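You operate a simulated robot arm through the tools that you are given. There is no shell and no other tool. Be economical: measure what you need, move in short steps, check, and stop when the job is done.

You run a simulated two-armed robot. Do the job below in one go: nothing can be reset, and whatever is moved stays where it is left.

JOB
Pick up the bottle that says "rinse" from the bench marked nine with one hand, pass it to the other hand and put it on the bench marked eleven. Set down upright: bottle.
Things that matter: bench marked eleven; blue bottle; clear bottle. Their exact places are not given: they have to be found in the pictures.

Only the result counts: the job must be done as asked and must still hold three seconds after the hand-in. Knocking over, shifting, dropping, spilling or breaking anything else fails it.

ROBOT AND FRAMES
Two 7-joint arms with two-finger parallel grippers on one trunk, on a base that drives. Base frame: it is fixed to the floor where the robot stands at the start and does not move with it; the origin is under the middle of the robot, x ahead of it, y to its left, z up. Readings come in m, rad, newtons and seconds.
The left shoulder is at the start at [0.06, 0.143, 0.901], the right one opposite. With the tool pointing down near the work surface each hand reaches from about 0.32 to 0.74 m from the robot's upright axis, wherever it stands, measured 20 degrees to its own side. Places, roughly: bench marked eleven [2.3, 0.8, 0.8]. Payload 1.57 kg a hand.
Tool frame (each hand has its own): the origin (TCP) lies between the finger pads and is the grasp point; the fingertips stand 0.03 m ahead of it; z points along the fingers, y is the line along which they close. Largest opening 0.11 m; finger width 0.024, thickness 0.012; the body of the gripper, 0.048 by 0.112 m, starts 0.078 m behind the TCP.
Orientation is that of the tool frame in the base frame, as a unit quaternion [w, x, y, z]. With the fingers straight down and closing along the base's y, the tool's x points along the base's -x, its y along +y and its z along -z.

CONTROLS
- The arms move only by the tool jog_arm. It takes "left_steps", "right_steps" or both (then of equal length, played together; a hand with none holds still); each is text: rows parted by semicolons, each of 7 numbers parted by spaces: the gripper command, from -1 (shut) to 1 (fully open), values between in proportion, then the shift along the tool's x, y, z in m, then the turn, a rotation vector about the tool's x, y, z in rad. In form: claw tx ty tz rx ry rz; .... A call has 1 to 20 rows; each row shifts and turns the commanded pose from where the row before left it, along the tool's axes as they then stand. Rows are played at 5 a second. More than 0.05 m and 0.15 rad between two rows, or a gripper value outside its range, and nothing of the call is played. A pose out of reach is approached as far as the arm can. The call stops where the force on the tool passes 40 N (or 10 N more than at its start, if that is more) or the arm is blocked; 0.2 s more then pass. Each finger travels about 0.045 m/s and halts on what it meets, pressing with about 32 N; the grip force reading is that of the motor and also rises with nothing between the fingers. The clock runs only during rows and for 0.2 s after the last one: add rows that do not move to give the fingers time. It gives the time, the measured TCP pose, the force on the tool (base axes), the opening and the grip force at its end, in the units of the frame above (readings bear some noise), with the torque about the TCP (base axes, N m) and any sound that the robot's microphone picked up.
- Cameras (640 x 400 px; columns grow to the right, rows downward): "scene" is now at [0.0414, -0.0016, 1.5307]; the picture's right is [-0.10, -1.00, 0.00], its down [-0.68, 0.07, -0.73] and it looks along [0.73, -0.07, -0.68] (base axes); focal length 289 px, centre (320, 200). "left" rides on the left gripper at [0.07, -0.016, -0.141] in its tool frame; the picture's right is [0.23, 0.97, 0.00], its down [-0.86, 0.20, -0.48] and it looks along [-0.47, 0.11, 0.88] (tool axes); focal length 222 px, centre (320, 200). "right" rides on the right gripper at [0.07, 0.016, -0.141] in its tool frame; the picture's right is [-0.23, 0.97, 0.00], its down [-0.86, -0.20, -0.48] and it looks along [-0.47, -0.11, 0.88] (tool axes); focal length 222 px, centre (320, 200).
- grab_frame(camera): a new picture of that camera. The clock stands still meanwhile.
- raise_lower(by): slides the trunk up (or, below 0, down) by that many m; the arms and the scene camera ride with it, the base frame stays. It gives what a move gives, with no picture.
- steer(legs): drives the robot by 1 to 6 legs, each [ahead, left, turn to the left] in m, m and rad, along the robot's own axes; the way and the turn of a leg run together, so that a leg with both is an arc; at most 1.5 m and 3.142 rad a leg. The arms and the cameras ride along, it lands a little off, and it stops where it bumps. It gives what a move gives.
- head_to(pan, tilt): turns the head with the scene camera to pan (to the left, within 1.501 rad either way) and tilt (down, from -0.506 to 1.204), counted from straight ahead of the robot. It gives what a move gives.
- measure_at(camera, pixels): for up to 12 pixels [column, row] of the newest picture of that camera ("zoom" is the newest enlarged one), the place [x, y, z] in the base frame of the surface seen there, good to about 0.002 m, but the place of the scene camera against the robot may be out by one fixed shift of up to 0.025 m in any direction. The clock stands still meanwhile.
- close_up(camera, box): a new picture of the part [left, top, right, bottom] of that camera's present view, enlarged. The clock stands still meanwhile.
- close_job(): hands the job in; it is judged then, once.

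Work in short steps. Measure before you move; look again where a grasp or a placing could have gone wrong, and mend it. You have 80 turns and 70 pictures in all, those below and enlarged ones among them. Open the grippers and draw the arms clear of the work before you hand the job in, unless the task says otherwise; then end with one line.

The tools are called after "Call:" as name(argument=value, ...) on one line, values as JSON. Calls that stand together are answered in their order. jog_arm: Moves the arms, as the interface text tells. Its arguments: {"type":"object","properties":{"left_steps":{"type":"string"},"right_steps":{"type":"string"}},"required":[]} The other tools are called the same way: raise_lower (by) slides the trunk up or down; steer (legs) drives the base; head_to (pan, tilt) turns the head that bears the scene camera; grab_frame (camera) takes a picture; measure_at (camera, pixels) gives the place of the surface under pixels of a picture; close_up (camera, box) takes an enlarged picture of a part of a camera's view; close_job () hands the job in.

At the start:

```text
t: 0.0
left_eef_pos: [0.4427, 0.1296, 0.9955]
left_tcp_rot: [0.0, 0.0, 1.0, -0.001]
left_contact_force: [-0.2, 0.2, 0.1]
left_ft_torque: [0.02, 0.01, -0.02]
left_width: 0.11
left_gripper_force: 0.1
right_eef_pos: [0.5437, -0.2214, 0.9863]
right_tcp_rot: [0.0, 0.0, 1.0, 0.0]
right_contact_force: [0.3, 0.1, 0.4]
right_ft_torque: [0.0, -0.01, 0.0]
right_width: 0.11
right_gripper_force: 0.1
trunk travel left (down, up): [-0.5, 0.09]
robot x, y, heading: [0.0025, -0.0058, -0.0]
head pan, tilt: [-0.098, 0.754]
```

scene: 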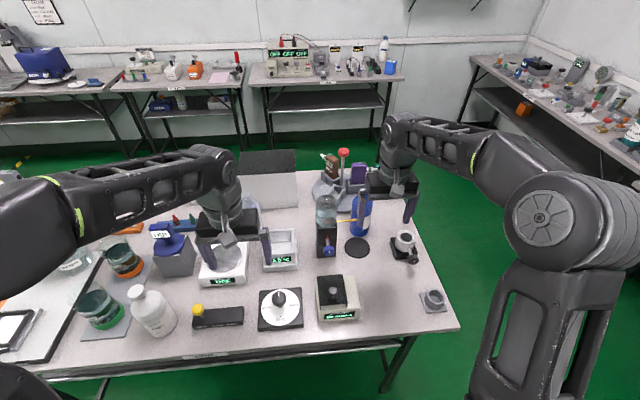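
right: 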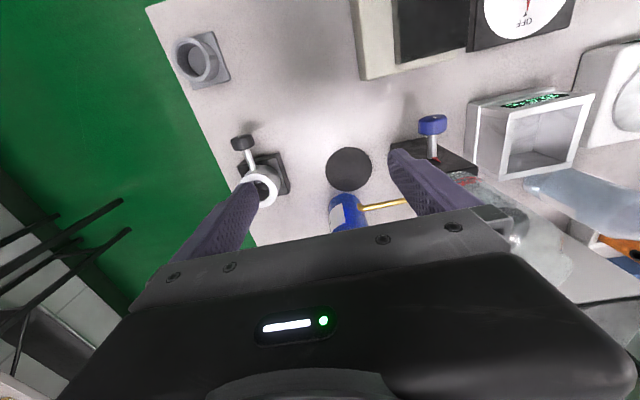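
left: 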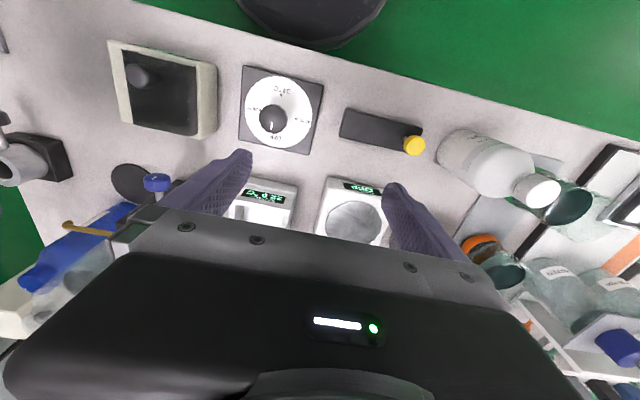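

The scene shows a bench with a blue bottle near (361,210), a clear bottle near (326,210) and a white bottle near (152,310). I enlarge to read the labels.

Call:
close_up(camera="scene", box=[240, 140, 460, 280])

Call:
close_up(camera="scene", box=[0, 200, 260, 370])

Call:
close_up(camera="scene", box=[220, 20, 440, 160])

```text
2.86 times, centred on (350, 210) of scene
```

zoom: 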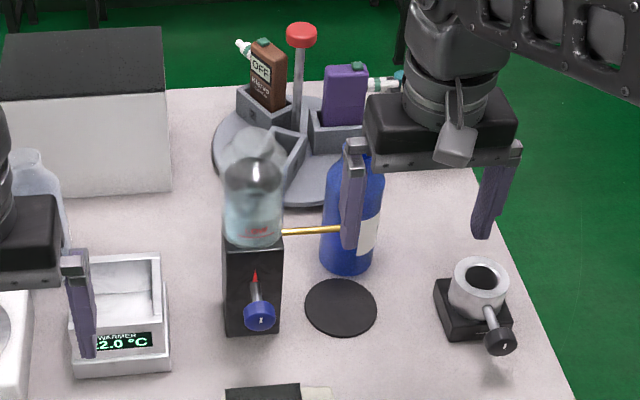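

```text
2.35 times, centred on (130, 285) of scene
```

zoom: 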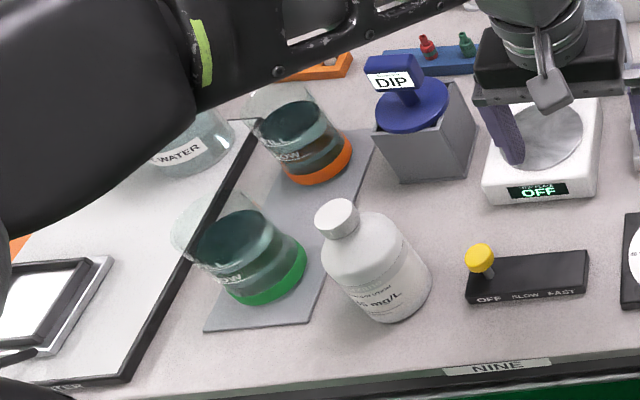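

```text
2.86 times, centred on (330, 90) of scene
```

zoom: 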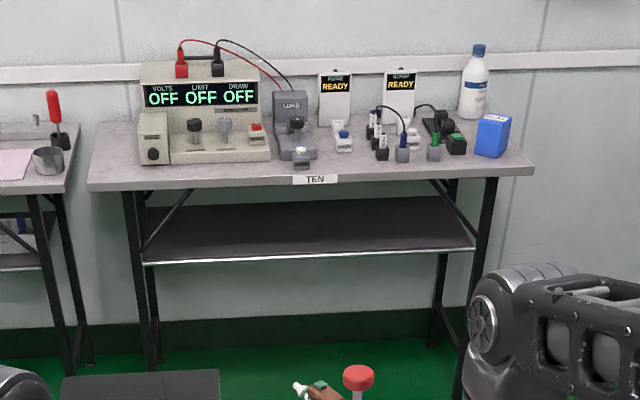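

Bench nine is the near one. Next I read the labels on the blue bottle and the clear bottle from the wrist cameras, and look at the bench at back left (eleven should be near [2.3, 0.8]).

Call:
close_up(camera="right", box=[290, 150, 450, 250])

Call:
close_up(camera="left", box=[0, 170, 200, 340])

Call:
close_up(camera="scene", box=[80, 30, 270, 150])

Call:
measure_at(camera="scene", pixels=[[363, 215], [359, 232], [326, 203], [326, 215], [357, 248], [180, 82], [300, 95], [348, 215], [390, 300], [327, 250], [320, 232], [404, 240]])

```text
4.00 times, centred on (370, 200) of right
```

zoom: 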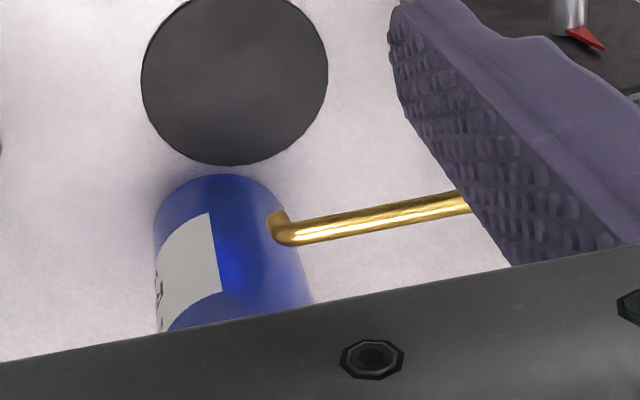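

```text
2.35 times, centred on (100, 255) of left
```

zoom: 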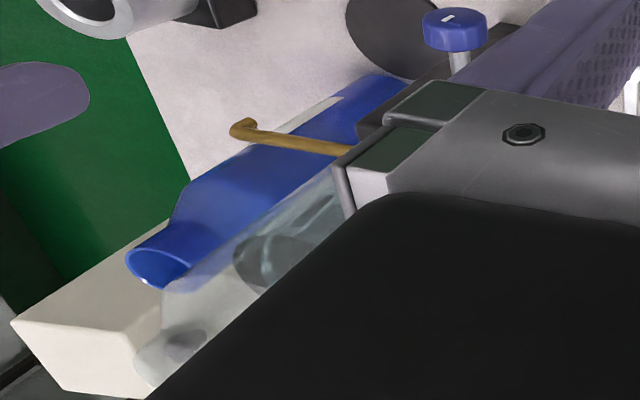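

```text
3.33 times, centred on (175, 90) of scene
```

zoom: 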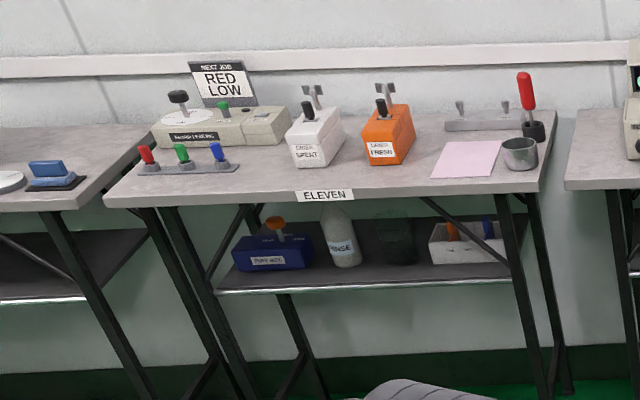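

```text
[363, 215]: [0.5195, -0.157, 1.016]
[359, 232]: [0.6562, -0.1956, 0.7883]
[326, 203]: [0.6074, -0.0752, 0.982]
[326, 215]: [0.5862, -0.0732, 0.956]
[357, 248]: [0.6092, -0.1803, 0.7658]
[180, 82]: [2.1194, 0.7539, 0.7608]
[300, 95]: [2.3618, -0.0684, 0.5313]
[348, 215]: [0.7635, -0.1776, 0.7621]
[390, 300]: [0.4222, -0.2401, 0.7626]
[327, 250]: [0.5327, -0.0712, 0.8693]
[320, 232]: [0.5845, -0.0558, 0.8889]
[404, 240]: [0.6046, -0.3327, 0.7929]
```

The "RINSE" bottle on the shelf under eleven is a decoy; I must find the one on nine. The blue bottle's label faces right, so I move the right hand up, back and to the right and look with its camera, and move the left hand up and left to clear the scene view.

Call:
jog_arm(right_steps="1 0 0 -0.05 0 0 0;1 0.05 0 0 0 0 0;1 0.05 0 0 0 0 0;1 0.03 -0.04 0 0 0 0;1 0 -0.05 0 0 0 0;1 0 -0.05 0 0 0 0", left_steps="1 0 0 -0.05 0 0 0;1 0.04 0 -0.02 0 0 0;1 0.04 0.03 0 0 0 0;1 0 0.05 0 0 0 0;1 0 0.05 0 0 0 0;1 0 0.05 0 0 0 0")

Call:
grab_frame(camera="scene")

Call:
grab_frame(camera="right")

```text
t: 1.4
left_eef_pos: [0.3648, 0.3105, 1.0675]
left_tcp_rot: [0.0, 0.001, 1.0, 0.001]
left_contact_force: [-0.2, -0.2, 0.7]
left_ft_torque: [-0.07, -0.01, 0.01]
left_width: 0.1098
left_gripper_force: 0.1
right_eef_pos: [0.4108, -0.3614, 1.0323]
right_tcp_rot: [0.0, 0.0, 1.0, 0.0]
right_contact_force: [0.3, 0.7, 0.0]
right_ft_torque: [-0.02, -0.01, 0.04]
right_width: 0.1101
right_gripper_force: 0.0
trunk travel left (down, up): [-0.5, 0.09]
robot x, y, heading: [0.0004, -0.0034, 0.002]
head pan, tilt: [-0.098, 0.754]
```

```text
60 pictures are left
```

scene: 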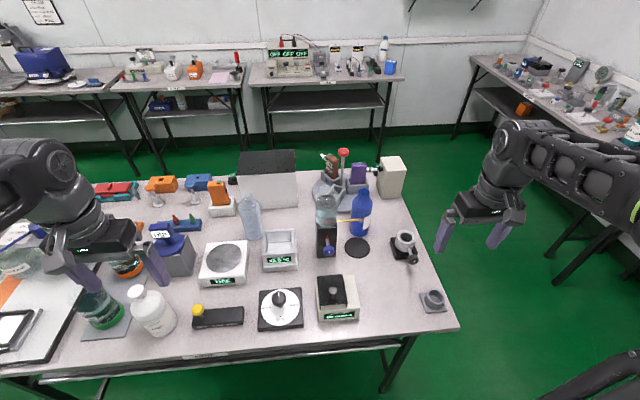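

```text
59 pictures are left
```

right: 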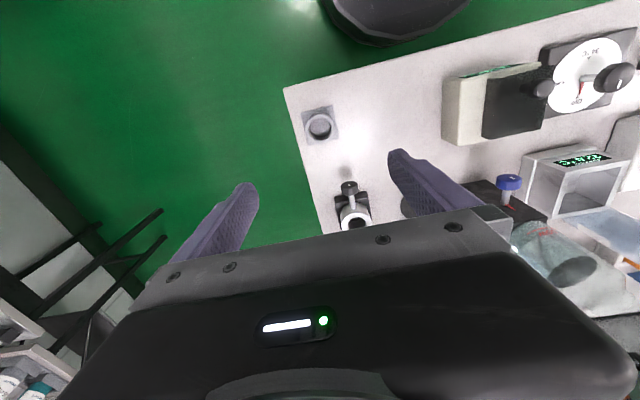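

Now the clear bottle at (250,216), the blue one at (361,212) and the tap stand are unblocked. I enlarge them.

Call:
close_up(camera="scene", box=[300, 145, 420, 265])

Call:
close_up(camera="scene", box=[190, 160, 310, 280])

```text
3.33 times, centred on (360, 205) of scene
```

zoom: 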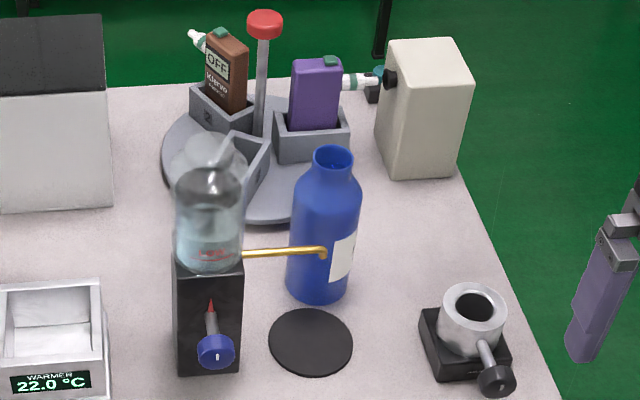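

```text
3.33 times, centred on (250, 220) of scene
```

zoom: 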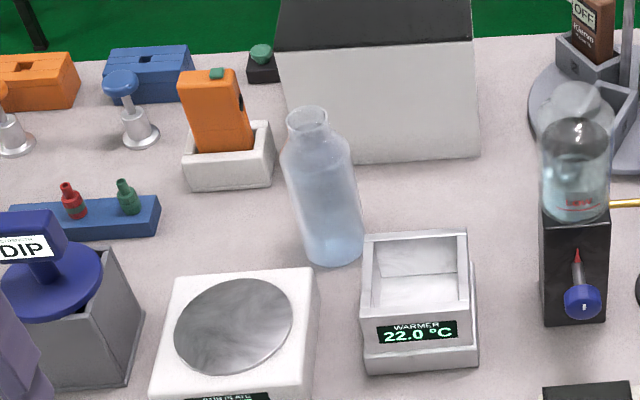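

The blue bottle's label is at (343,250) in the zoom and cannot be read from here. I tilt the right hand so that its camera looks leftward at the blue bottle.

Call:
jog_arm(right_steps="1 0 0 0 -0.15 0 0;1 0 0 0 -0.15 0 0;1 0 0 0 -0.15 0 0;1 0 0 0 -0.15 0 0;1 0 0 0 -0.15 0 0;1 0 0 0 -0.15 0 0")

Call:
grab_frame(camera="right")

```text
t: 2.8
left_eef_pos: [0.3662, 0.3092, 1.0673]
left_tcp_rot: [0.0, 0.0, 1.0, 0.0]
left_contact_force: [0.1, 0.8, -0.1]
left_ft_torque: [0.04, 0.0, 0.03]
left_width: 0.11
left_gripper_force: 0.0
right_eef_pos: [0.4047, -0.3487, 1.0245]
right_tcp_rot: [0.002, 0.0, 0.97, 0.241]
right_contact_force: [0.3, -1.2, 0.0]
right_ft_torque: [0.03, 0.02, 0.0]
right_width: 0.11
right_gripper_force: 0.1
right hand out of reach, approached as far as the arm can: row 3, 4, 5, 6
trunk travel left (down, up): [-0.5, 0.09]
robot x, y, heading: [0.0014, 0.0014, -0.001]
head pan, tilt: [-0.098, 0.754]
```

```text
56 pictures are left
```

right: 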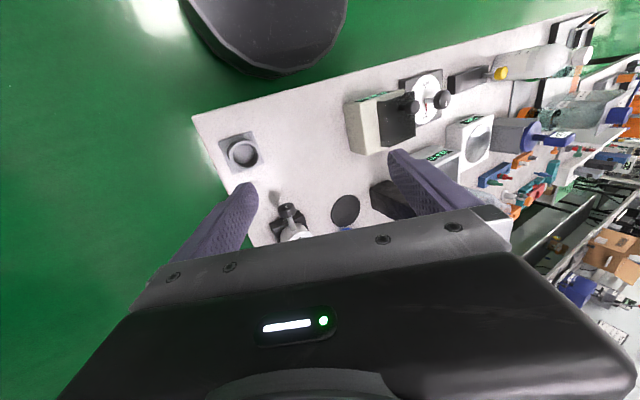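

The gripper hides the bottle. I undo the tilt and measure the free floor on the right, so the base can drive there for a scene view.

Call:
jog_arm(right_steps="1 0 0 0 0.15 0 0;1 0 0 0 0.15 0 0;1 0 0 0 0.15 0 0")

Call:
measure_at(camera="scene", pixels=[[470, 58], [560, 120], [636, 180], [455, 322], [600, 340], [30, 375], [130, 85], [240, 85], [120, 88]])

```text
t: 3.6
left_eef_pos: [0.3654, 0.3093, 1.066]
left_tcp_rot: [0.0, 0.0, 1.0, 0.0]
left_contact_force: [-0.4, 0.7, -0.6]
left_ft_torque: [-0.03, 0.01, 0.02]
left_width: 0.11
left_gripper_force: 0.1
right_eef_pos: [0.4044, -0.3488, 1.026]
right_tcp_rot: [0.002, 0.001, 1.0, 0.018]
right_contact_force: [0.1, 0.6, 0.0]
right_ft_torque: [0.0, -0.03, -0.01]
right_width: 0.1099
right_gripper_force: 0.0
trunk travel left (down, up): [-0.5, 0.09]
robot x, y, heading: [-0.0002, 0.0031, -0.003]
head pan, tilt: [-0.098, 0.754]
```

```text
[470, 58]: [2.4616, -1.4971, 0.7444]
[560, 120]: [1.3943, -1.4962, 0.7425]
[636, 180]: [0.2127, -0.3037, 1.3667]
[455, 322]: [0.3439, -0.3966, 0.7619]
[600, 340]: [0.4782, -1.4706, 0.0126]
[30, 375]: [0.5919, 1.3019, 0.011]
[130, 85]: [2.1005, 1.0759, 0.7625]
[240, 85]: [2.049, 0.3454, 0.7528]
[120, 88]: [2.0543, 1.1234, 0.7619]
```

Free floor lies on the right (nine's corner at y=-0.40, the right bench at y=-1.50). I drive 0.7 m right and turn the head to the left.

Call:
steer(legs=[[0, -0.7, 0]])

Call:
head_to(pan=0.65, tilt=0.65)

Call:
grab_frame(camera="scene")

```text
t: 7.5
left_eef_pos: [0.366, -0.398, 1.0668]
left_tcp_rot: [-0.001, 0.0, 1.0, 0.0]
left_contact_force: [0.2, -1.1, -0.4]
left_ft_torque: [-0.01, 0.03, 0.0]
left_width: 0.1102
left_gripper_force: 0.0
right_eef_pos: [0.4029, -1.0565, 1.0261]
right_tcp_rot: [0.002, 0.001, 1.0, 0.02]
right_contact_force: [0.2, -0.2, -0.1]
right_ft_torque: [0.02, -0.01, 0.03]
right_width: 0.1097
right_gripper_force: 0.1
trunk travel left (down, up): [-0.5, 0.09]
robot x, y, heading: [-0.0007, -0.7094, -0.0]
head pan, tilt: [-0.098, 0.754]
```

```text
t: 8.6
left_eef_pos: [0.3653, -0.3974, 1.0662]
left_tcp_rot: [0.0, 0.001, 1.0, -0.001]
left_contact_force: [-0.3, -0.1, -1.1]
left_ft_torque: [0.02, 0.02, 0.01]
left_width: 0.1099
left_gripper_force: 0.0
right_eef_pos: [0.404, -1.0563, 1.0259]
right_tcp_rot: [0.002, 0.002, 1.0, 0.019]
right_contact_force: [0.8, -0.6, -0.2]
right_ft_torque: [0.01, -0.01, -0.02]
right_width: 0.1099
right_gripper_force: 0.2
trunk travel left (down, up): [-0.5, 0.09]
robot x, y, heading: [-0.0005, -0.7076, 0.002]
head pan, tilt: [0.649, 0.649]
```

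```text
55 pictures are left
```

scene: 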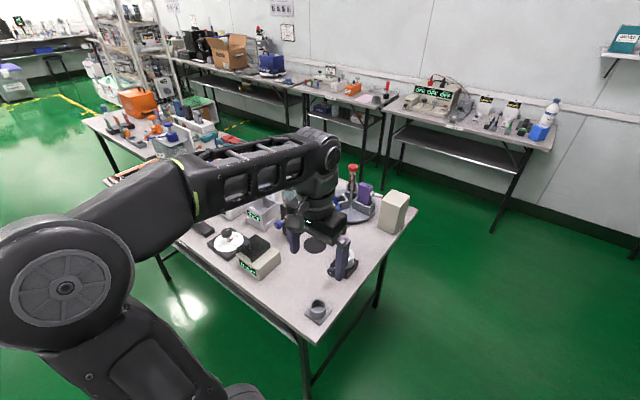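

The left arm blocks the scene view, but its camera may see the blue bottle's label side now.

Call:
grab_frame(camera="left")

```text
54 pictures are left
```

left: 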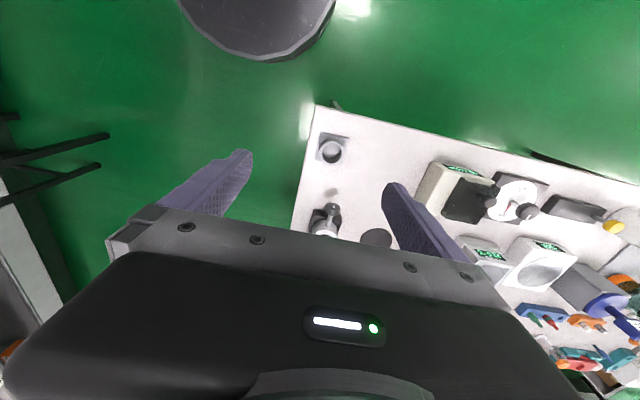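

I turn the base right by 0.8 rad so the arms swing away, and pan the head left to see the bottles.

Call:
steer(legs=[[0, 0, -0.8]])

Call:
head_to(pan=1.45, tilt=0.65)

Call:
grab_frame(camera="scene")

```text
t: 11.1
left_eef_pos: [0.4749, -0.7581, 1.0672]
left_tcp_rot: [0.0, 0.393, 0.919, 0.0]
left_contact_force: [-0.2, 0.7, 0.5]
left_ft_torque: [-0.01, -0.03, 0.02]
left_width: 0.1099
left_gripper_force: 0.0
right_eef_pos: [0.0251, -1.2396, 1.0256]
right_tcp_rot: [0.008, 0.395, 0.919, 0.017]
right_contact_force: [0.3, 0.2, 1.1]
right_ft_torque: [0.0, -0.02, 0.02]
right_width: 0.1099
right_gripper_force: 0.2
trunk travel left (down, up): [-0.5, 0.09]
robot x, y, heading: [-0.0004, -0.7064, -0.813]
head pan, tilt: [0.649, 0.649]
```

```text
t: 12.2
left_eef_pos: [0.4751, -0.7583, 1.0678]
left_tcp_rot: [-0.001, 0.394, 0.919, 0.0]
left_contact_force: [0.3, 0.4, -1.0]
left_ft_torque: [0.0, -0.03, 0.01]
left_width: 0.1101
left_gripper_force: 0.1
right_eef_pos: [0.0244, -1.2395, 1.0258]
right_tcp_rot: [0.008, 0.395, 0.918, 0.016]
right_contact_force: [0.1, -0.7, 0.5]
right_ft_torque: [0.0, 0.02, 0.0]
right_width: 0.1101
right_gripper_force: 0.0
trunk travel left (down, up): [-0.5, 0.09]
robot x, y, heading: [0.0044, -0.7074, -0.808]
head pan, tilt: [1.45, 0.649]
```

```text
53 pictures are left
```

scene: 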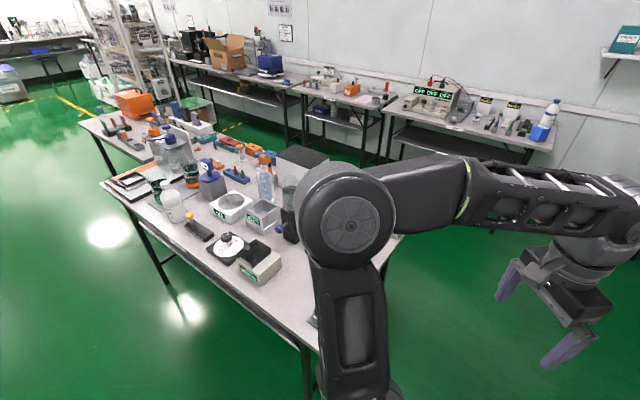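

The elbow hides the blue bottle. I turn another 0.35 rad to the right, which moves the bottle leftward in the view, and look closer.

Call:
steer(legs=[[0, 0, -0.4]])

Call:
grab_frame(camera="scene")

Call:
close_up(camera="scene", box=[130, 130, 310, 250])

```text
t: 13.8
left_eef_pos: [0.4191, -0.9384, 1.0675]
left_tcp_rot: [0.0, 0.567, 0.824, 0.0]
left_contact_force: [-0.9, 0.6, 0.3]
left_ft_torque: [0.02, 0.01, 0.01]
left_width: 0.1101
left_gripper_force: 0.1
right_eef_pos: [-0.1824, -1.209, 1.0257]
right_tcp_rot: [0.012, 0.569, 0.822, 0.016]
right_contact_force: [-0.1, -0.2, 0.3]
right_ft_torque: [-0.02, -0.01, 0.0]
right_width: 0.1102
right_gripper_force: 0.1
trunk travel left (down, up): [-0.5, 0.09]
robot x, y, heading: [0.0012, -0.7047, -1.202]
head pan, tilt: [1.45, 0.649]
```

```text
52 pictures are left
```

scene: 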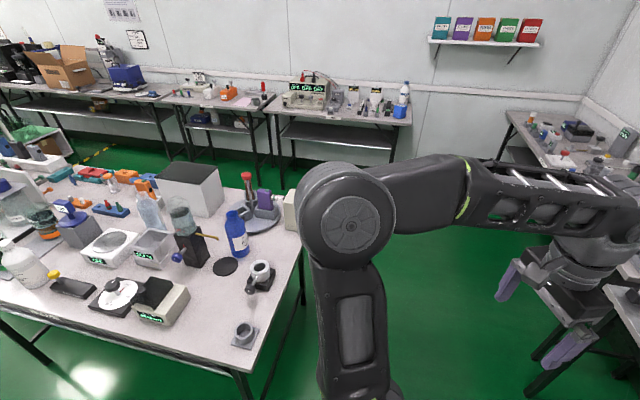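

```text
3.33 times, centred on (220, 190) of scene
```

zoom: 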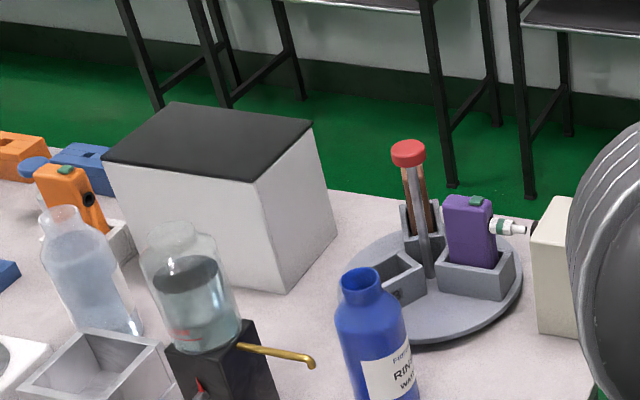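

The blue bottle's label seems to start "RIN… WA…". I enlarge it to be sure.

Call:
close_up(camera="scene", box=[212, 204, 268, 264])

Call:
measure_at(camera="scene", pixels=[[235, 217], [234, 231], [240, 256], [232, 256], [225, 266], [217, 237], [198, 233], [262, 268], [270, 225], [300, 205], [246, 175]])

```text
6.67 times, centred on (240, 234) of scene
```

zoom: 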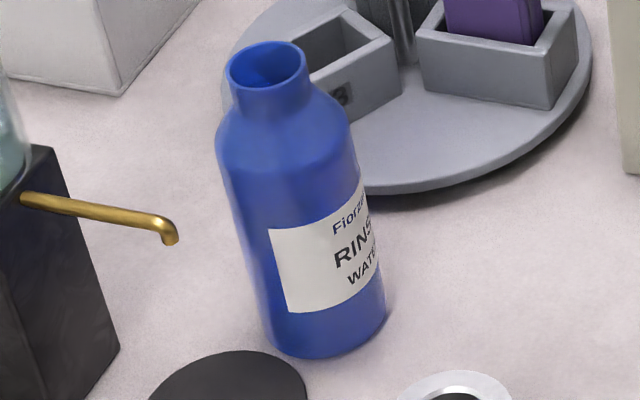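

```text
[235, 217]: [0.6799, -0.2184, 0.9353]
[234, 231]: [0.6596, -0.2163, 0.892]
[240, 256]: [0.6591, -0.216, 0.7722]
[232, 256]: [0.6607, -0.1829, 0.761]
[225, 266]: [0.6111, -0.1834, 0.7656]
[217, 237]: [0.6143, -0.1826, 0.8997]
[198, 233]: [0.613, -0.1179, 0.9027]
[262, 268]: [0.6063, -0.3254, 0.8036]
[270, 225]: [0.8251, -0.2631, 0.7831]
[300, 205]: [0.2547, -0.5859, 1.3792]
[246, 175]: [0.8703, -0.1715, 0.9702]
```

The blue bottle says "RINSE WATER": it is the one. It is best approached from nine's right end, with the left hand coming from above, so I raise the trunk, drive to about (0.83, -0.80) and turn to face +y.

Call:
raise_lower(by=0.09)

Call:
steer(legs=[[0.389, 0.74, 0], [0, 0, 2.77]])

Call:
head_to(pan=0, tilt=0.8)

Call:
grab_frame(camera="scene")

Call:
grab_frame(camera="left")

```text
t: 15.1
left_eef_pos: [0.4175, -0.9377, 1.158]
left_tcp_rot: [0.001, 0.567, 0.824, 0.001]
left_contact_force: [0.4, 0.4, 0.4]
left_ft_torque: [-0.01, -0.04, 0.0]
left_width: 0.1101
left_gripper_force: 0.0
right_eef_pos: [-0.1827, -1.2081, 1.1149]
right_tcp_rot: [0.012, 0.568, 0.823, 0.015]
right_contact_force: [-0.3, 0.7, -0.4]
right_ft_torque: [-0.01, 0.0, -0.01]
right_width: 0.1103
right_gripper_force: 0.1
trunk travel left (down, up): [-0.59, 0.0]
robot x, y, heading: [-0.0019, -0.7048, -1.206]
head pan, tilt: [1.45, 0.649]
```

```text
t: 26.0
left_eef_pos: [0.5189, -0.4331, 1.1573]
left_tcp_rot: [0.0, -0.702, 0.712, 0.0]
left_contact_force: [0.3, -0.1, 0.0]
left_ft_torque: [0.04, 0.0, 0.0]
left_width: 0.11
left_gripper_force: 0.0
right_eef_pos: [1.1769, -0.4033, 1.1159]
right_tcp_rot: [-0.012, -0.702, 0.712, 0.016]
right_contact_force: [0.3, -0.5, 0.4]
right_ft_torque: [0.03, 0.01, 0.0]
right_width: 0.1101
right_gripper_force: 0.1
trunk travel left (down, up): [-0.59, 0.0]
robot x, y, heading: [0.8209, -0.8061, 1.555]
head pan, tilt: [1.45, 0.649]
```

```text
t: 27.5
left_eef_pos: [0.5191, -0.4332, 1.1576]
left_tcp_rot: [0.0, -0.702, 0.712, 0.0]
left_contact_force: [0.8, 0.4, -0.5]
left_ft_torque: [-0.04, 0.0, 0.03]
left_width: 0.11
left_gripper_force: 0.1
right_eef_pos: [1.1778, -0.4034, 1.1154]
right_tcp_rot: [-0.012, -0.702, 0.712, 0.015]
right_contact_force: [0.4, 0.1, 0.6]
right_ft_torque: [0.01, 0.0, -0.01]
right_width: 0.1101
right_gripper_force: 0.2
trunk travel left (down, up): [-0.59, 0.0]
robot x, y, heading: [0.8235, -0.8034, 1.555]
head pan, tilt: [0.0, 0.799]
```

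```text
49 pictures are left
```

scene: 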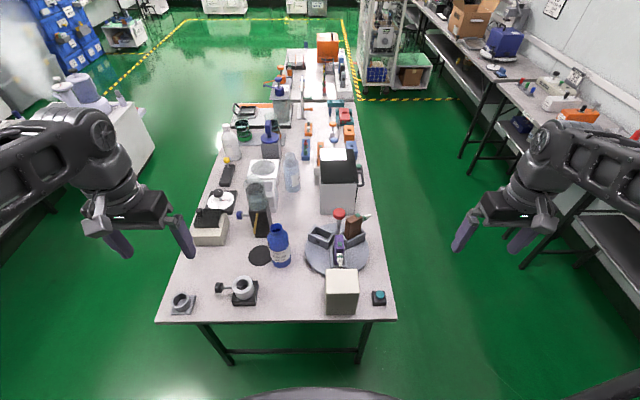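

```text
48 pictures are left
```

left: 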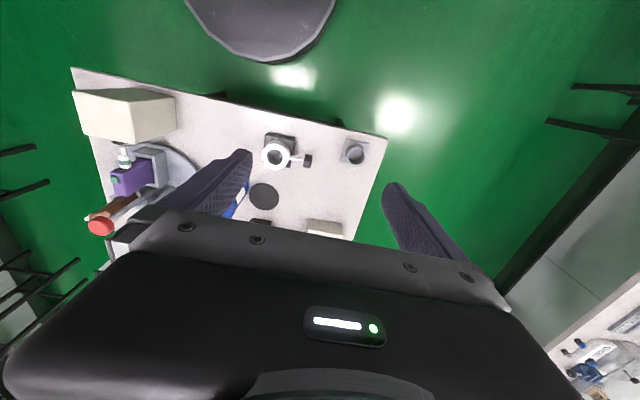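

The view is clear: blue bottle at (280,245), spout at (255,222), carousel at (337,248). I measure the bottle and its neighbours.

Call:
close_up(camera="scene", box=[220, 190, 320, 290])

Call:
measure_at(camera="scene", pixels=[[271, 226], [286, 226], [279, 231], [279, 224], [269, 250], [289, 250], [280, 250], [281, 269], [341, 272], [243, 283], [270, 259], [305, 262]])

```text
4.00 times, centred on (270, 240) of scene
```

zoom: 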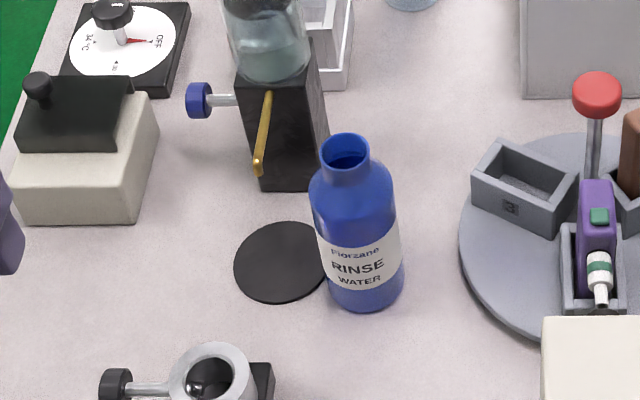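

```text
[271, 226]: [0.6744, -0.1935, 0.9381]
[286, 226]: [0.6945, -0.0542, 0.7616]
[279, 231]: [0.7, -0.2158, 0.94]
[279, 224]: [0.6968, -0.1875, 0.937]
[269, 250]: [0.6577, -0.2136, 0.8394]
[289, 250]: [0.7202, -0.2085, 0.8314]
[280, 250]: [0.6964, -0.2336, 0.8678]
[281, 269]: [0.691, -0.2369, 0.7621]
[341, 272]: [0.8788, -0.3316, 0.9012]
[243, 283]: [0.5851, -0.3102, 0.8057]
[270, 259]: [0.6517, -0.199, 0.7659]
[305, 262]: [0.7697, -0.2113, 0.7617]
```

The bottle stands at about (0.692, -0.203), radius ~0.034, rim at z≈0.94; the spout end is at x≈0.61 and the carousel edge at x≈0.77, so I close along world y. I move the left hand over the bottle at z≈1.10 and turn it 90°.

Call:
jog_arm(left_steps="1 -0.0388 -0.0278 0.0097 0 0 0;1 -0.0388 -0.0278 0.0097 0 0 0;1 -0.0388 -0.0278 0.0097 0 0 0;1 -0.0388 -0.0278 0.0097 0 0 0;1 -0.0388 -0.0278 0.0097 0 0 0;1 -0.0388 -0.0278 0.0097 0 0 0;1 0 0 0 0 0 0.1428;1 0 0 0 0 0 0.1428;1 0 0 0 0 0 0.1428;1 0 0 0 0 0 0.1428;1 0 0 0 0 0 0.1428;1 0 0 0 0 0 0.1428;1 0 0 0 0 0 0.1428;1 0 0 0 0 0 0.1428;1 0 0 0 0 0 0.1428;1 0 0 0 0 0 0.1428;1 0 0 0 0 0 0.1428")

Call:
grab_frame(camera="left")

Call:
grab_frame(camera="scene")

```text
t: 31.1
left_eef_pos: [0.6895, -0.2033, 1.099]
left_tcp_rot: [-0.001, 0.008, 1.0, 0.0]
left_contact_force: [-0.4, 0.3, 0.2]
left_ft_torque: [-0.01, 0.02, -0.01]
left_width: 0.1099
left_gripper_force: 0.0
right_eef_pos: [1.1768, -0.4028, 1.1164]
right_tcp_rot: [-0.012, -0.702, 0.712, 0.014]
right_contact_force: [0.0, -0.2, 0.4]
right_ft_torque: [-0.01, -0.01, 0.02]
right_width: 0.11
right_gripper_force: 0.1
trunk travel left (down, up): [-0.59, 0.0]
robot x, y, heading: [0.8175, -0.7993, 1.559]
head pan, tilt: [0.0, 0.799]
```

```text
46 pictures are left
```

left: 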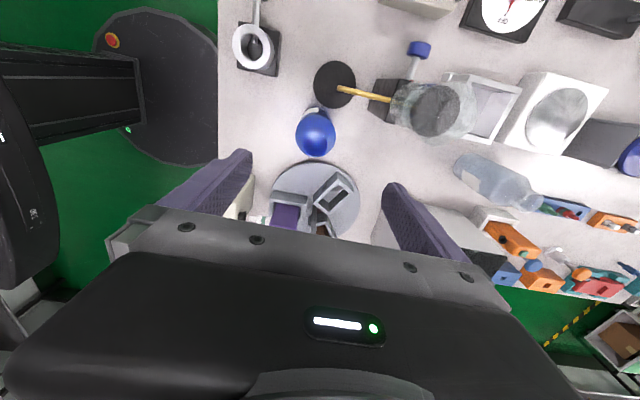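

```text
45 pictures are left
```

scene: 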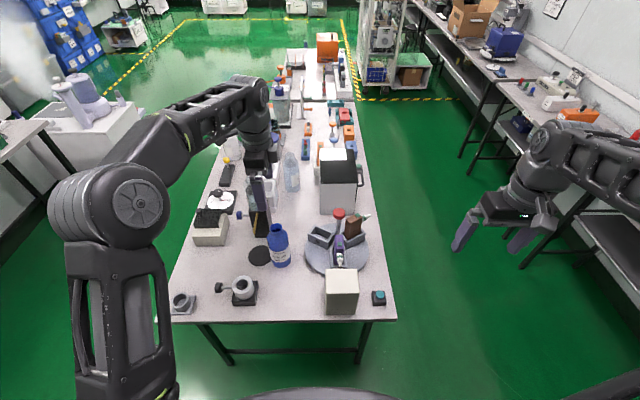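

The left camera sees the bottle from above at (316,135). I measure it there.

Call:
close_up(camera="left", box=[270, 70, 370, 170])

Call:
measure_at(camera="left", pixels=[[316, 134], [299, 133], [334, 133], [316, 118], [316, 150], [339, 89], [309, 118], [300, 138], [332, 140], [280, 190], [350, 180]])

```text
4.00 times, centred on (320, 120) of left
```

zoom: 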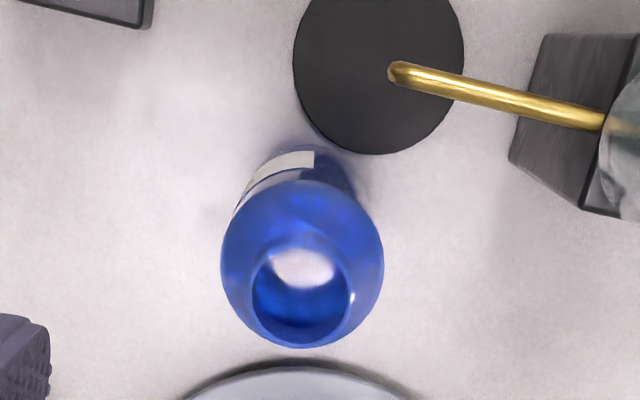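

```text
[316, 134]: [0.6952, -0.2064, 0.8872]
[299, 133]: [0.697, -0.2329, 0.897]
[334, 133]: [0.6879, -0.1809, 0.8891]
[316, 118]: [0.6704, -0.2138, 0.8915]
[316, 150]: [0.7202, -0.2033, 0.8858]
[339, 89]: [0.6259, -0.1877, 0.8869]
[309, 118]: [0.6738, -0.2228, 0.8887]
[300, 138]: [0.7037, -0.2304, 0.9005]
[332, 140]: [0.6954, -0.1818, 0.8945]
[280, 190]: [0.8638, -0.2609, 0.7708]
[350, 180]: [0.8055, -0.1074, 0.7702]
```

I measure the rim and shoulder edges on the enlarged picture for a precise centre.

Call:
measure_at(camera="zoom", pixels=[[252, 292], [350, 297], [302, 342], [300, 236], [226, 255], [380, 258], [300, 185], [263, 285], [302, 346], [340, 140], [302, 268]])

```text
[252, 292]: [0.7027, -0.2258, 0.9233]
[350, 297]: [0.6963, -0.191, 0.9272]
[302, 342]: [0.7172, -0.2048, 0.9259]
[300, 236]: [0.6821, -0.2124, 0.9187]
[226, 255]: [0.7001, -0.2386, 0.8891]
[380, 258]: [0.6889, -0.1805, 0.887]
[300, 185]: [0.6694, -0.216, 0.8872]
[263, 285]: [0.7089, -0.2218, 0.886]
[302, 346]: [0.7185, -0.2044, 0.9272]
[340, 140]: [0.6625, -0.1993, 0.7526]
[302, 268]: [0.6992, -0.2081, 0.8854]
```

Left camera: bench z≈0.753, rim z≈0.926, bottle axis (0.699, -0.209). I centre over it and descend to TCP z≈0.93, just short of enclosing the bottle, and check.

Call:
jog_arm(left_steps="1 -0.0095 -0.0057 0.01 0 0 0;1 0 0 0.04 0 0 0;1 0 0 0.04 0 0 0;1 0 0 0.04 0 0 0;1 0 0 0.02 0 0 0;1 0 0 0 0 0 0")

Call:
grab_frame(camera="left")

```text
t: 32.5
left_eef_pos: [0.6978, -0.2102, 0.9482]
left_tcp_rot: [0.0, 0.007, 1.0, 0.0]
left_contact_force: [-0.3, 0.4, 0.6]
left_ft_torque: [0.03, 0.04, 0.01]
left_width: 0.1099
left_gripper_force: 0.1
right_eef_pos: [1.178, -0.4038, 1.1155]
right_tcp_rot: [-0.013, -0.701, 0.713, 0.014]
right_contact_force: [-0.3, -0.2, 0.1]
right_ft_torque: [-0.01, -0.03, 0.02]
right_width: 0.1101
right_gripper_force: 0.0
trunk travel left (down, up): [-0.59, 0.0]
robot x, y, heading: [0.8219, -0.7996, 1.558]
head pan, tilt: [0.0, 0.799]
```

```text
43 pictures are left
```

left: 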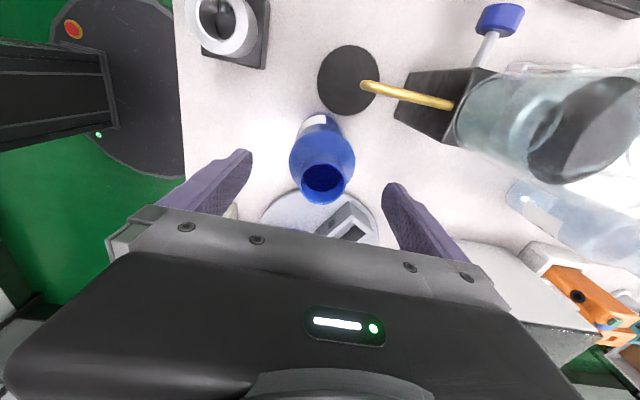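

The rim at (322,183) lies midway between the fingers (250 and 390), so I go down to TCP z≈0.862 and check the readings before closing.

Call:
jog_arm(left_steps="1 0 0 0.03 0 0 0;1 0 0 0.03 0 0 0;1 0 0 0.026 0 0 0;1 0 0 0 0 0 0")

Call:
grab_frame(camera="left")

Call:
close_up(camera="scene", box=[210, 170, 350, 290])

```text
t: 33.5
left_eef_pos: [0.6976, -0.2091, 0.8621]
left_tcp_rot: [0.0, 0.007, 1.0, 0.0]
left_contact_force: [0.4, 0.1, 0.1]
left_ft_torque: [0.0, 0.0, -0.01]
left_width: 0.11
left_gripper_force: 0.0
right_eef_pos: [1.1785, -0.4035, 1.1154]
right_tcp_rot: [-0.012, -0.702, 0.712, 0.015]
right_contact_force: [-0.2, -0.4, 0.1]
right_ft_torque: [0.0, -0.02, 0.0]
right_width: 0.1101
right_gripper_force: 0.2
trunk travel left (down, up): [-0.59, 0.0]
robot x, y, heading: [0.8241, -0.8036, 1.556]
head pan, tilt: [0.0, 0.799]
```

```text
42 pictures are left
```

left: 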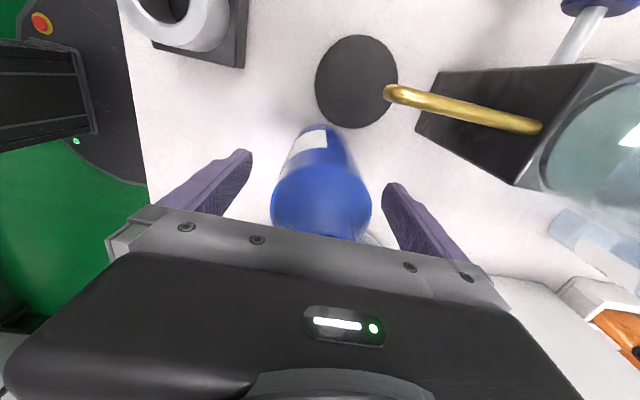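

```text
3.33 times, centred on (280, 230) of scene
```

zoom: 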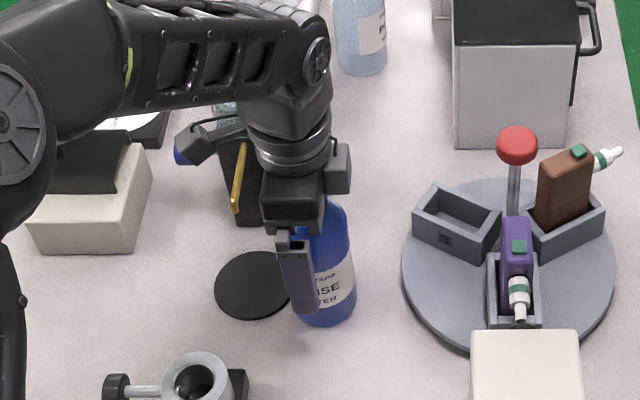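

The clear bottle's label shows at the top of the zoom, around (372,35). Before closing I read it, to be sure which bottle is meant.

Call:
close_up(camera="scene", box=[270, 145, 330, 200])

```text
7.27 times, centred on (300, 172) of scene
```

zoom: 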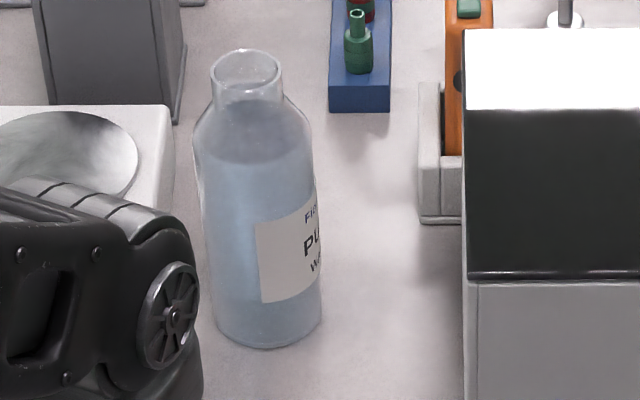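

The clear one says "PU.. WATER", so blue is right (and likely full, to be kept upright). I close the left gripper.

Call:
jog_arm(left_steps="0.4 0 0 0 0 0 0;-1 0 0 0 0 0 0;-1 0 0 0 0 0 0;-1 0 0 0 0 0 0;-1 0 0 0 0 0 0;-1 0 0 0 0 0 0;-1 0 0 0 0 0 0;-1 0 0 0 0 0 0")

```text
t: 35.3
left_eef_pos: [0.6977, -0.209, 0.8627]
left_tcp_rot: [-0.001, 0.007, 1.0, 0.0]
left_contact_force: [-0.1, 1.5, 2.8]
left_ft_torque: [0.13, 0.01, 0.01]
left_width: 0.0643
left_gripper_force: 31.9
right_eef_pos: [1.1785, -0.403, 1.1156]
right_tcp_rot: [-0.012, -0.701, 0.713, 0.016]
right_contact_force: [0.0, 1.0, 0.1]
right_ft_torque: [-0.01, 0.0, 0.0]
right_width: 0.11
right_gripper_force: 0.1
trunk travel left (down, up): [-0.59, 0.0]
robot x, y, heading: [0.8224, -0.8038, 1.56]
head pan, tilt: [0.0, 0.799]
```

Gripped at 0.064 m width. I lift gently 0.03 m and check the weight.

Call:
jog_arm(left_steps="-1 0 0 -0.008 0 0 0;-1 0 0 -0.012 0 0 0;-1 0 0 -0.015 0 0 0;-1 0 0 0 0 0 0;-1 0 0 0 0 0 0")

Call:
grab_frame(camera="left")

```text
t: 36.5
left_eef_pos: [0.6979, -0.209, 0.8983]
left_tcp_rot: [0.0, 0.007, 1.0, 0.0]
left_contact_force: [0.5, 0.8, -4.6]
left_ft_torque: [0.03, 0.0, -0.02]
left_width: 0.0641
left_gripper_force: 32.0
right_eef_pos: [1.1783, -0.4024, 1.1156]
right_tcp_rot: [-0.013, -0.701, 0.713, 0.014]
right_contact_force: [-0.3, -0.1, -0.2]
right_ft_torque: [0.0, 0.01, -0.02]
right_width: 0.1101
right_gripper_force: 0.0
trunk travel left (down, up): [-0.59, 0.0]
robot x, y, heading: [0.8231, -0.8012, 1.559]
head pan, tilt: [0.0, 0.799]
```

```text
39 pictures are left
```

left: 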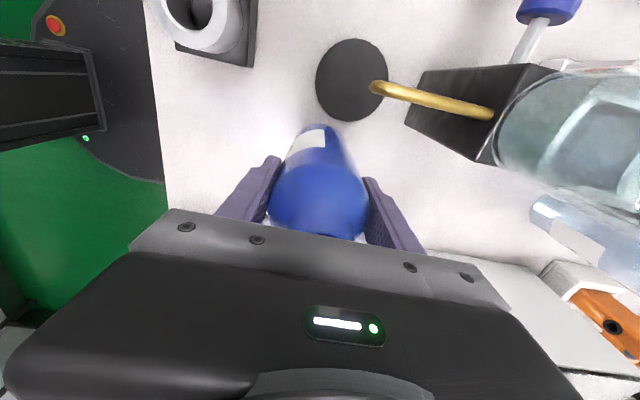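

It holds (about 0.47 kg). I lift 0.15 m, draw back toward the robot and slightly inward, slowly.

Call:
jog_arm(left_steps="-1 0 0 -0.02 0 0 0;-1 0 0 -0.03 0 0 0;-1 0 0 -0.03 0 0 0;-1 0 0 -0.03 0 0 0;-1 0 0 -0.03 0 0 0;-1 0 -0.01 -0.01 0 0 0;-1 0 -0.02 0 0 0 0;-1 0 -0.03 0 0 0 0;-1 0 -0.03 0 0 0 0;-1 0 -0.03 0 0 0 0;-1 0 -0.02 0 0 0 0;-1 0 -0.01 0 0 0 0;-1 0 0 0 0 0 0")

Call:
grab_frame(camera="scene")

```text
t: 39.3
left_eef_pos: [0.6969, -0.3588, 1.0473]
left_tcp_rot: [0.0, 0.008, 1.0, 0.0]
left_contact_force: [0.5, 0.0, -4.8]
left_ft_torque: [-0.02, 0.02, 0.04]
left_width: 0.0642
left_gripper_force: 31.7
right_eef_pos: [1.1778, -0.4024, 1.1154]
right_tcp_rot: [-0.013, -0.701, 0.713, 0.014]
right_contact_force: [1.0, 0.2, 0.0]
right_ft_torque: [0.01, 0.0, 0.0]
right_width: 0.1099
right_gripper_force: 0.0
trunk travel left (down, up): [-0.59, 0.0]
robot x, y, heading: [0.8224, -0.8001, 1.557]
head pan, tilt: [0.0, 0.799]
```

```text
38 pictures are left
```

scene: 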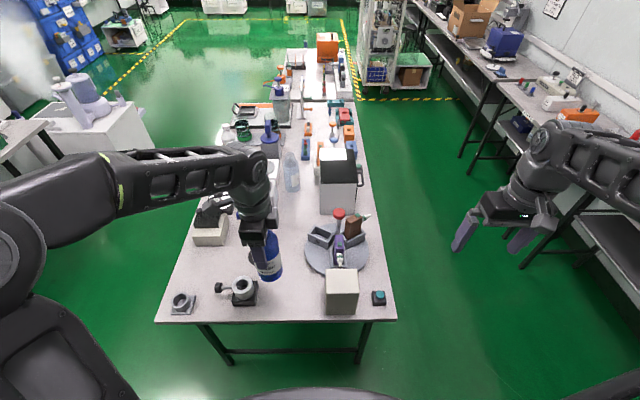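

The bottle is held upright. I back off, drive right past nine's end and into the open floor behind it, for the hand-over.

Call:
steer(legs=[[-0.1, 0, 0], [0, -0.72, 0], [0.4, 0, 0]])

Call:
grab_frame(camera="scene")

```text
t: 46.1
left_eef_pos: [1.4048, -0.0676, 1.048]
left_tcp_rot: [0.0, -0.003, 1.0, -0.002]
left_contact_force: [-0.3, 0.4, -3.9]
left_ft_torque: [0.0, 0.0, 0.02]
left_width: 0.0643
left_gripper_force: 32.6
right_eef_pos: [1.8861, -0.1021, 1.1144]
right_tcp_rot: [0.013, 0.708, -0.706, -0.014]
right_contact_force: [-0.5, -0.1, 0.2]
right_ft_torque: [-0.02, 0.01, -0.01]
right_width: 0.1099
right_gripper_force: 0.1
trunk travel left (down, up): [-0.59, 0.0]
robot x, y, heading: [1.5384, -0.5081, 1.574]
head pan, tilt: [0.0, 0.799]
```

```text
37 pictures are left
```

scene: 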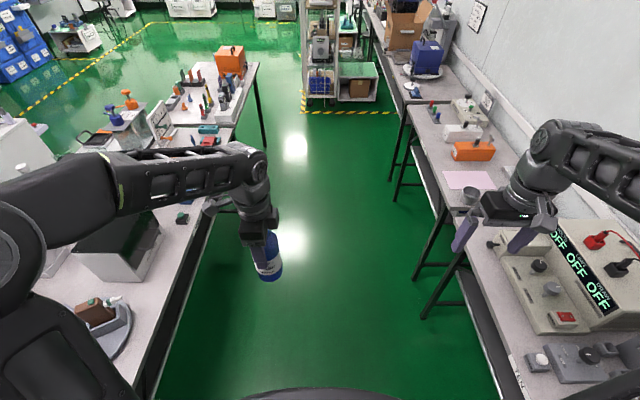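

The robot is on open floor. I bring the bottle nearer the centre line with the left hand, while the right hand moves inward 0.15 m and begins turning (90° about its z), ready for a side approach low on the bottle.

Call:
jog_arm(left_steps="-1 -0.02 0 0 0 0 0;-1 -0.03 0 0 0 0 0;-1 -0.03 0 0 0 0 0;-1 -0.02 0 0 0 0 0;-1 0 0 0 0 0 0;-1 0 0 0 0 0 0;-1 0 0 0 0 0 0;-1 0 0 0 0 0 0;-1 0 0 0 0 0 0;-1 0 0 0 0 0 0;-1 0 0 0 0 0 0;-1 0 0 0 0 0 0;-1 0 0 0 0 0 0;-1 0 0 0 0 0 0", right_steps="1 0 0.05 0 0 0 0;1 0 0.05 0 0 0 0;1 0 0.04 0 0 0 0;1 0 0 0 0 0 0.1428;1 0 0 0 0 0 0.1428;1 0 0 0 0 0 0.1428;1 0 0 0 0 0 0.1428;1 0 0 0 0 0 0.1428;1 0 0 0 0 0 0.1428;1 0 0 0 0 0 0.1428;1 0 0 0 0 0 0.1428;1 0 0 0 0 0 0.1428;1 0 0 0 0 0 0.1428;1 0 0 0 0 0 0.1428")

```text
t: 49.1
left_eef_pos: [1.5046, -0.0665, 1.0467]
left_tcp_rot: [0.0, -0.003, 1.0, 0.0]
left_contact_force: [-0.6, -0.2, -5.0]
left_ft_torque: [0.0, 0.04, 0.0]
left_width: 0.0644
left_gripper_force: 32.3
right_eef_pos: [1.7456, -0.1026, 1.1216]
right_tcp_rot: [-0.019, -0.001, 1.0, 0.001]
right_contact_force: [-0.7, -0.6, 0.4]
right_ft_torque: [-0.02, -0.01, 0.02]
right_width: 0.1102
right_gripper_force: 0.0
trunk travel left (down, up): [-0.59, 0.0]
robot x, y, heading: [1.54, -0.507, 1.573]
head pan, tilt: [0.0, 0.799]
```

Now I tilt the right hand about its closing axis so that the fingers point left and 30° down.

Call:
jog_arm(right_steps="1 0 0 0 0 0.144 0;1 0 0 0 0 0.144 0;1 0 0 0 0 0.144 0;1 0 0 0 0 0.144 0;1 0 0 0 0 0.144 0;1 0 0 0 0 0.144 0;1 0 0 0 0 0.144 0;1 0 0 0 0 0 0")

Call:
grab_frame(camera="scene")

```text
t: 50.9
left_eef_pos: [1.5057, -0.0676, 1.0468]
left_tcp_rot: [0.0, -0.003, 1.0, 0.0]
left_contact_force: [-0.2, -0.5, -4.6]
left_ft_torque: [0.03, 0.04, 0.03]
left_width: 0.0645
left_gripper_force: 31.8
right_eef_pos: [1.7452, -0.1043, 1.1179]
right_tcp_rot: [-0.484, -0.002, 0.875, -0.004]
right_contact_force: [-0.7, -0.5, 0.5]
right_ft_torque: [0.01, -0.02, 0.0]
right_width: 0.1101
right_gripper_force: 0.1
right hand out of reach, approached as far as the arm can: row 7
trunk travel left (down, up): [-0.59, 0.0]
robot x, y, heading: [1.5359, -0.5082, 1.581]
head pan, tilt: [0.0, 0.799]
```

```text
36 pictures are left
```

scene: 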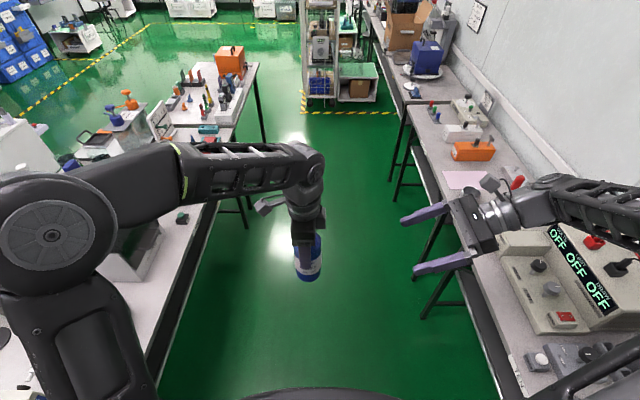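

The right hand points left and 32° down. The bottle axis is at (1.505, -0.067), base z≈0.938, so the right TCP must get to (1.505, -0.067, 0.975). I align sideways and go halfway, then look.

Call:
jog_arm(right_steps="1 0.003 0.0185 0.03 0 0 0;1 0.003 0.0185 0.03 0 0 0;1 0 0 0.04 0 0 0;1 0 0 0.04 0 0 0;1 0 0 0 0 0 0")

Call:
grab_frame(camera="right")

Call:
close_up(camera="scene", box=[240, 140, 480, 300])

```text
t: 52.1
left_eef_pos: [1.5048, -0.0677, 1.0469]
left_tcp_rot: [0.0, -0.003, 1.0, 0.0]
left_contact_force: [-0.1, -0.7, -4.6]
left_ft_torque: [-0.02, -0.03, 0.0]
left_width: 0.0644
left_gripper_force: 31.8
right_eef_pos: [1.6207, -0.0677, 1.0544]
right_tcp_rot: [-0.5, -0.002, 0.866, 0.001]
right_contact_force: [-0.2, 0.0, 0.6]
right_ft_torque: [-0.01, -0.01, -0.04]
right_width: 0.11
right_gripper_force: 0.1
trunk travel left (down, up): [-0.59, 0.0]
robot x, y, heading: [1.5377, -0.5067, 1.579]
head pan, tilt: [0.0, 0.799]
```

```text
35 pictures are left
```

right: 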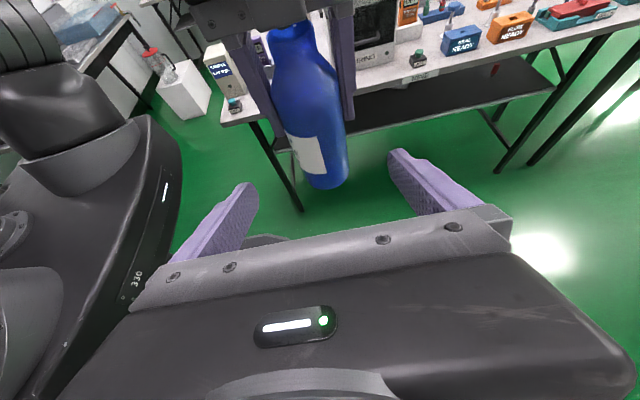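

```text
2.50 times, centred on (360, 220) of scene
```

zoom: 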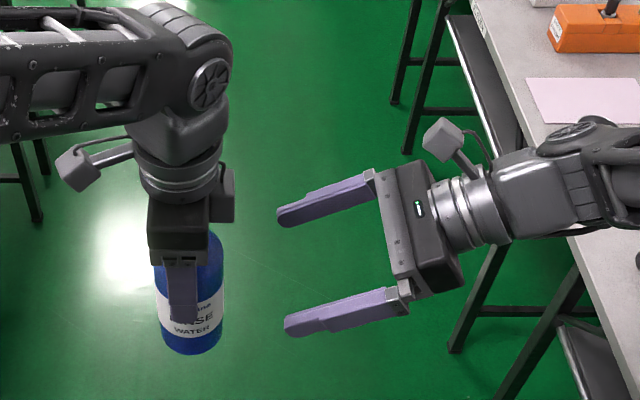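

The right camera sees the bottle between the fingers. I measure its lower edge and sides.

Call:
measure_at(camera="right", pixels=[[328, 185], [318, 160], [300, 160], [340, 160], [322, 175], [310, 110], [291, 130], [338, 110], [285, 90], [345, 100]])

```text
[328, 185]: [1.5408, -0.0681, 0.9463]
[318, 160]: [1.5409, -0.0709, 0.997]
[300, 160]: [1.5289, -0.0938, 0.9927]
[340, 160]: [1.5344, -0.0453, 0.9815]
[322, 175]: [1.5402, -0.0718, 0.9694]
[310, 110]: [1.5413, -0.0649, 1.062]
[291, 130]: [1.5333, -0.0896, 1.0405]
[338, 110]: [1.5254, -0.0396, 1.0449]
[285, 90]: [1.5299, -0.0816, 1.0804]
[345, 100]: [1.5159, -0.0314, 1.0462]
```

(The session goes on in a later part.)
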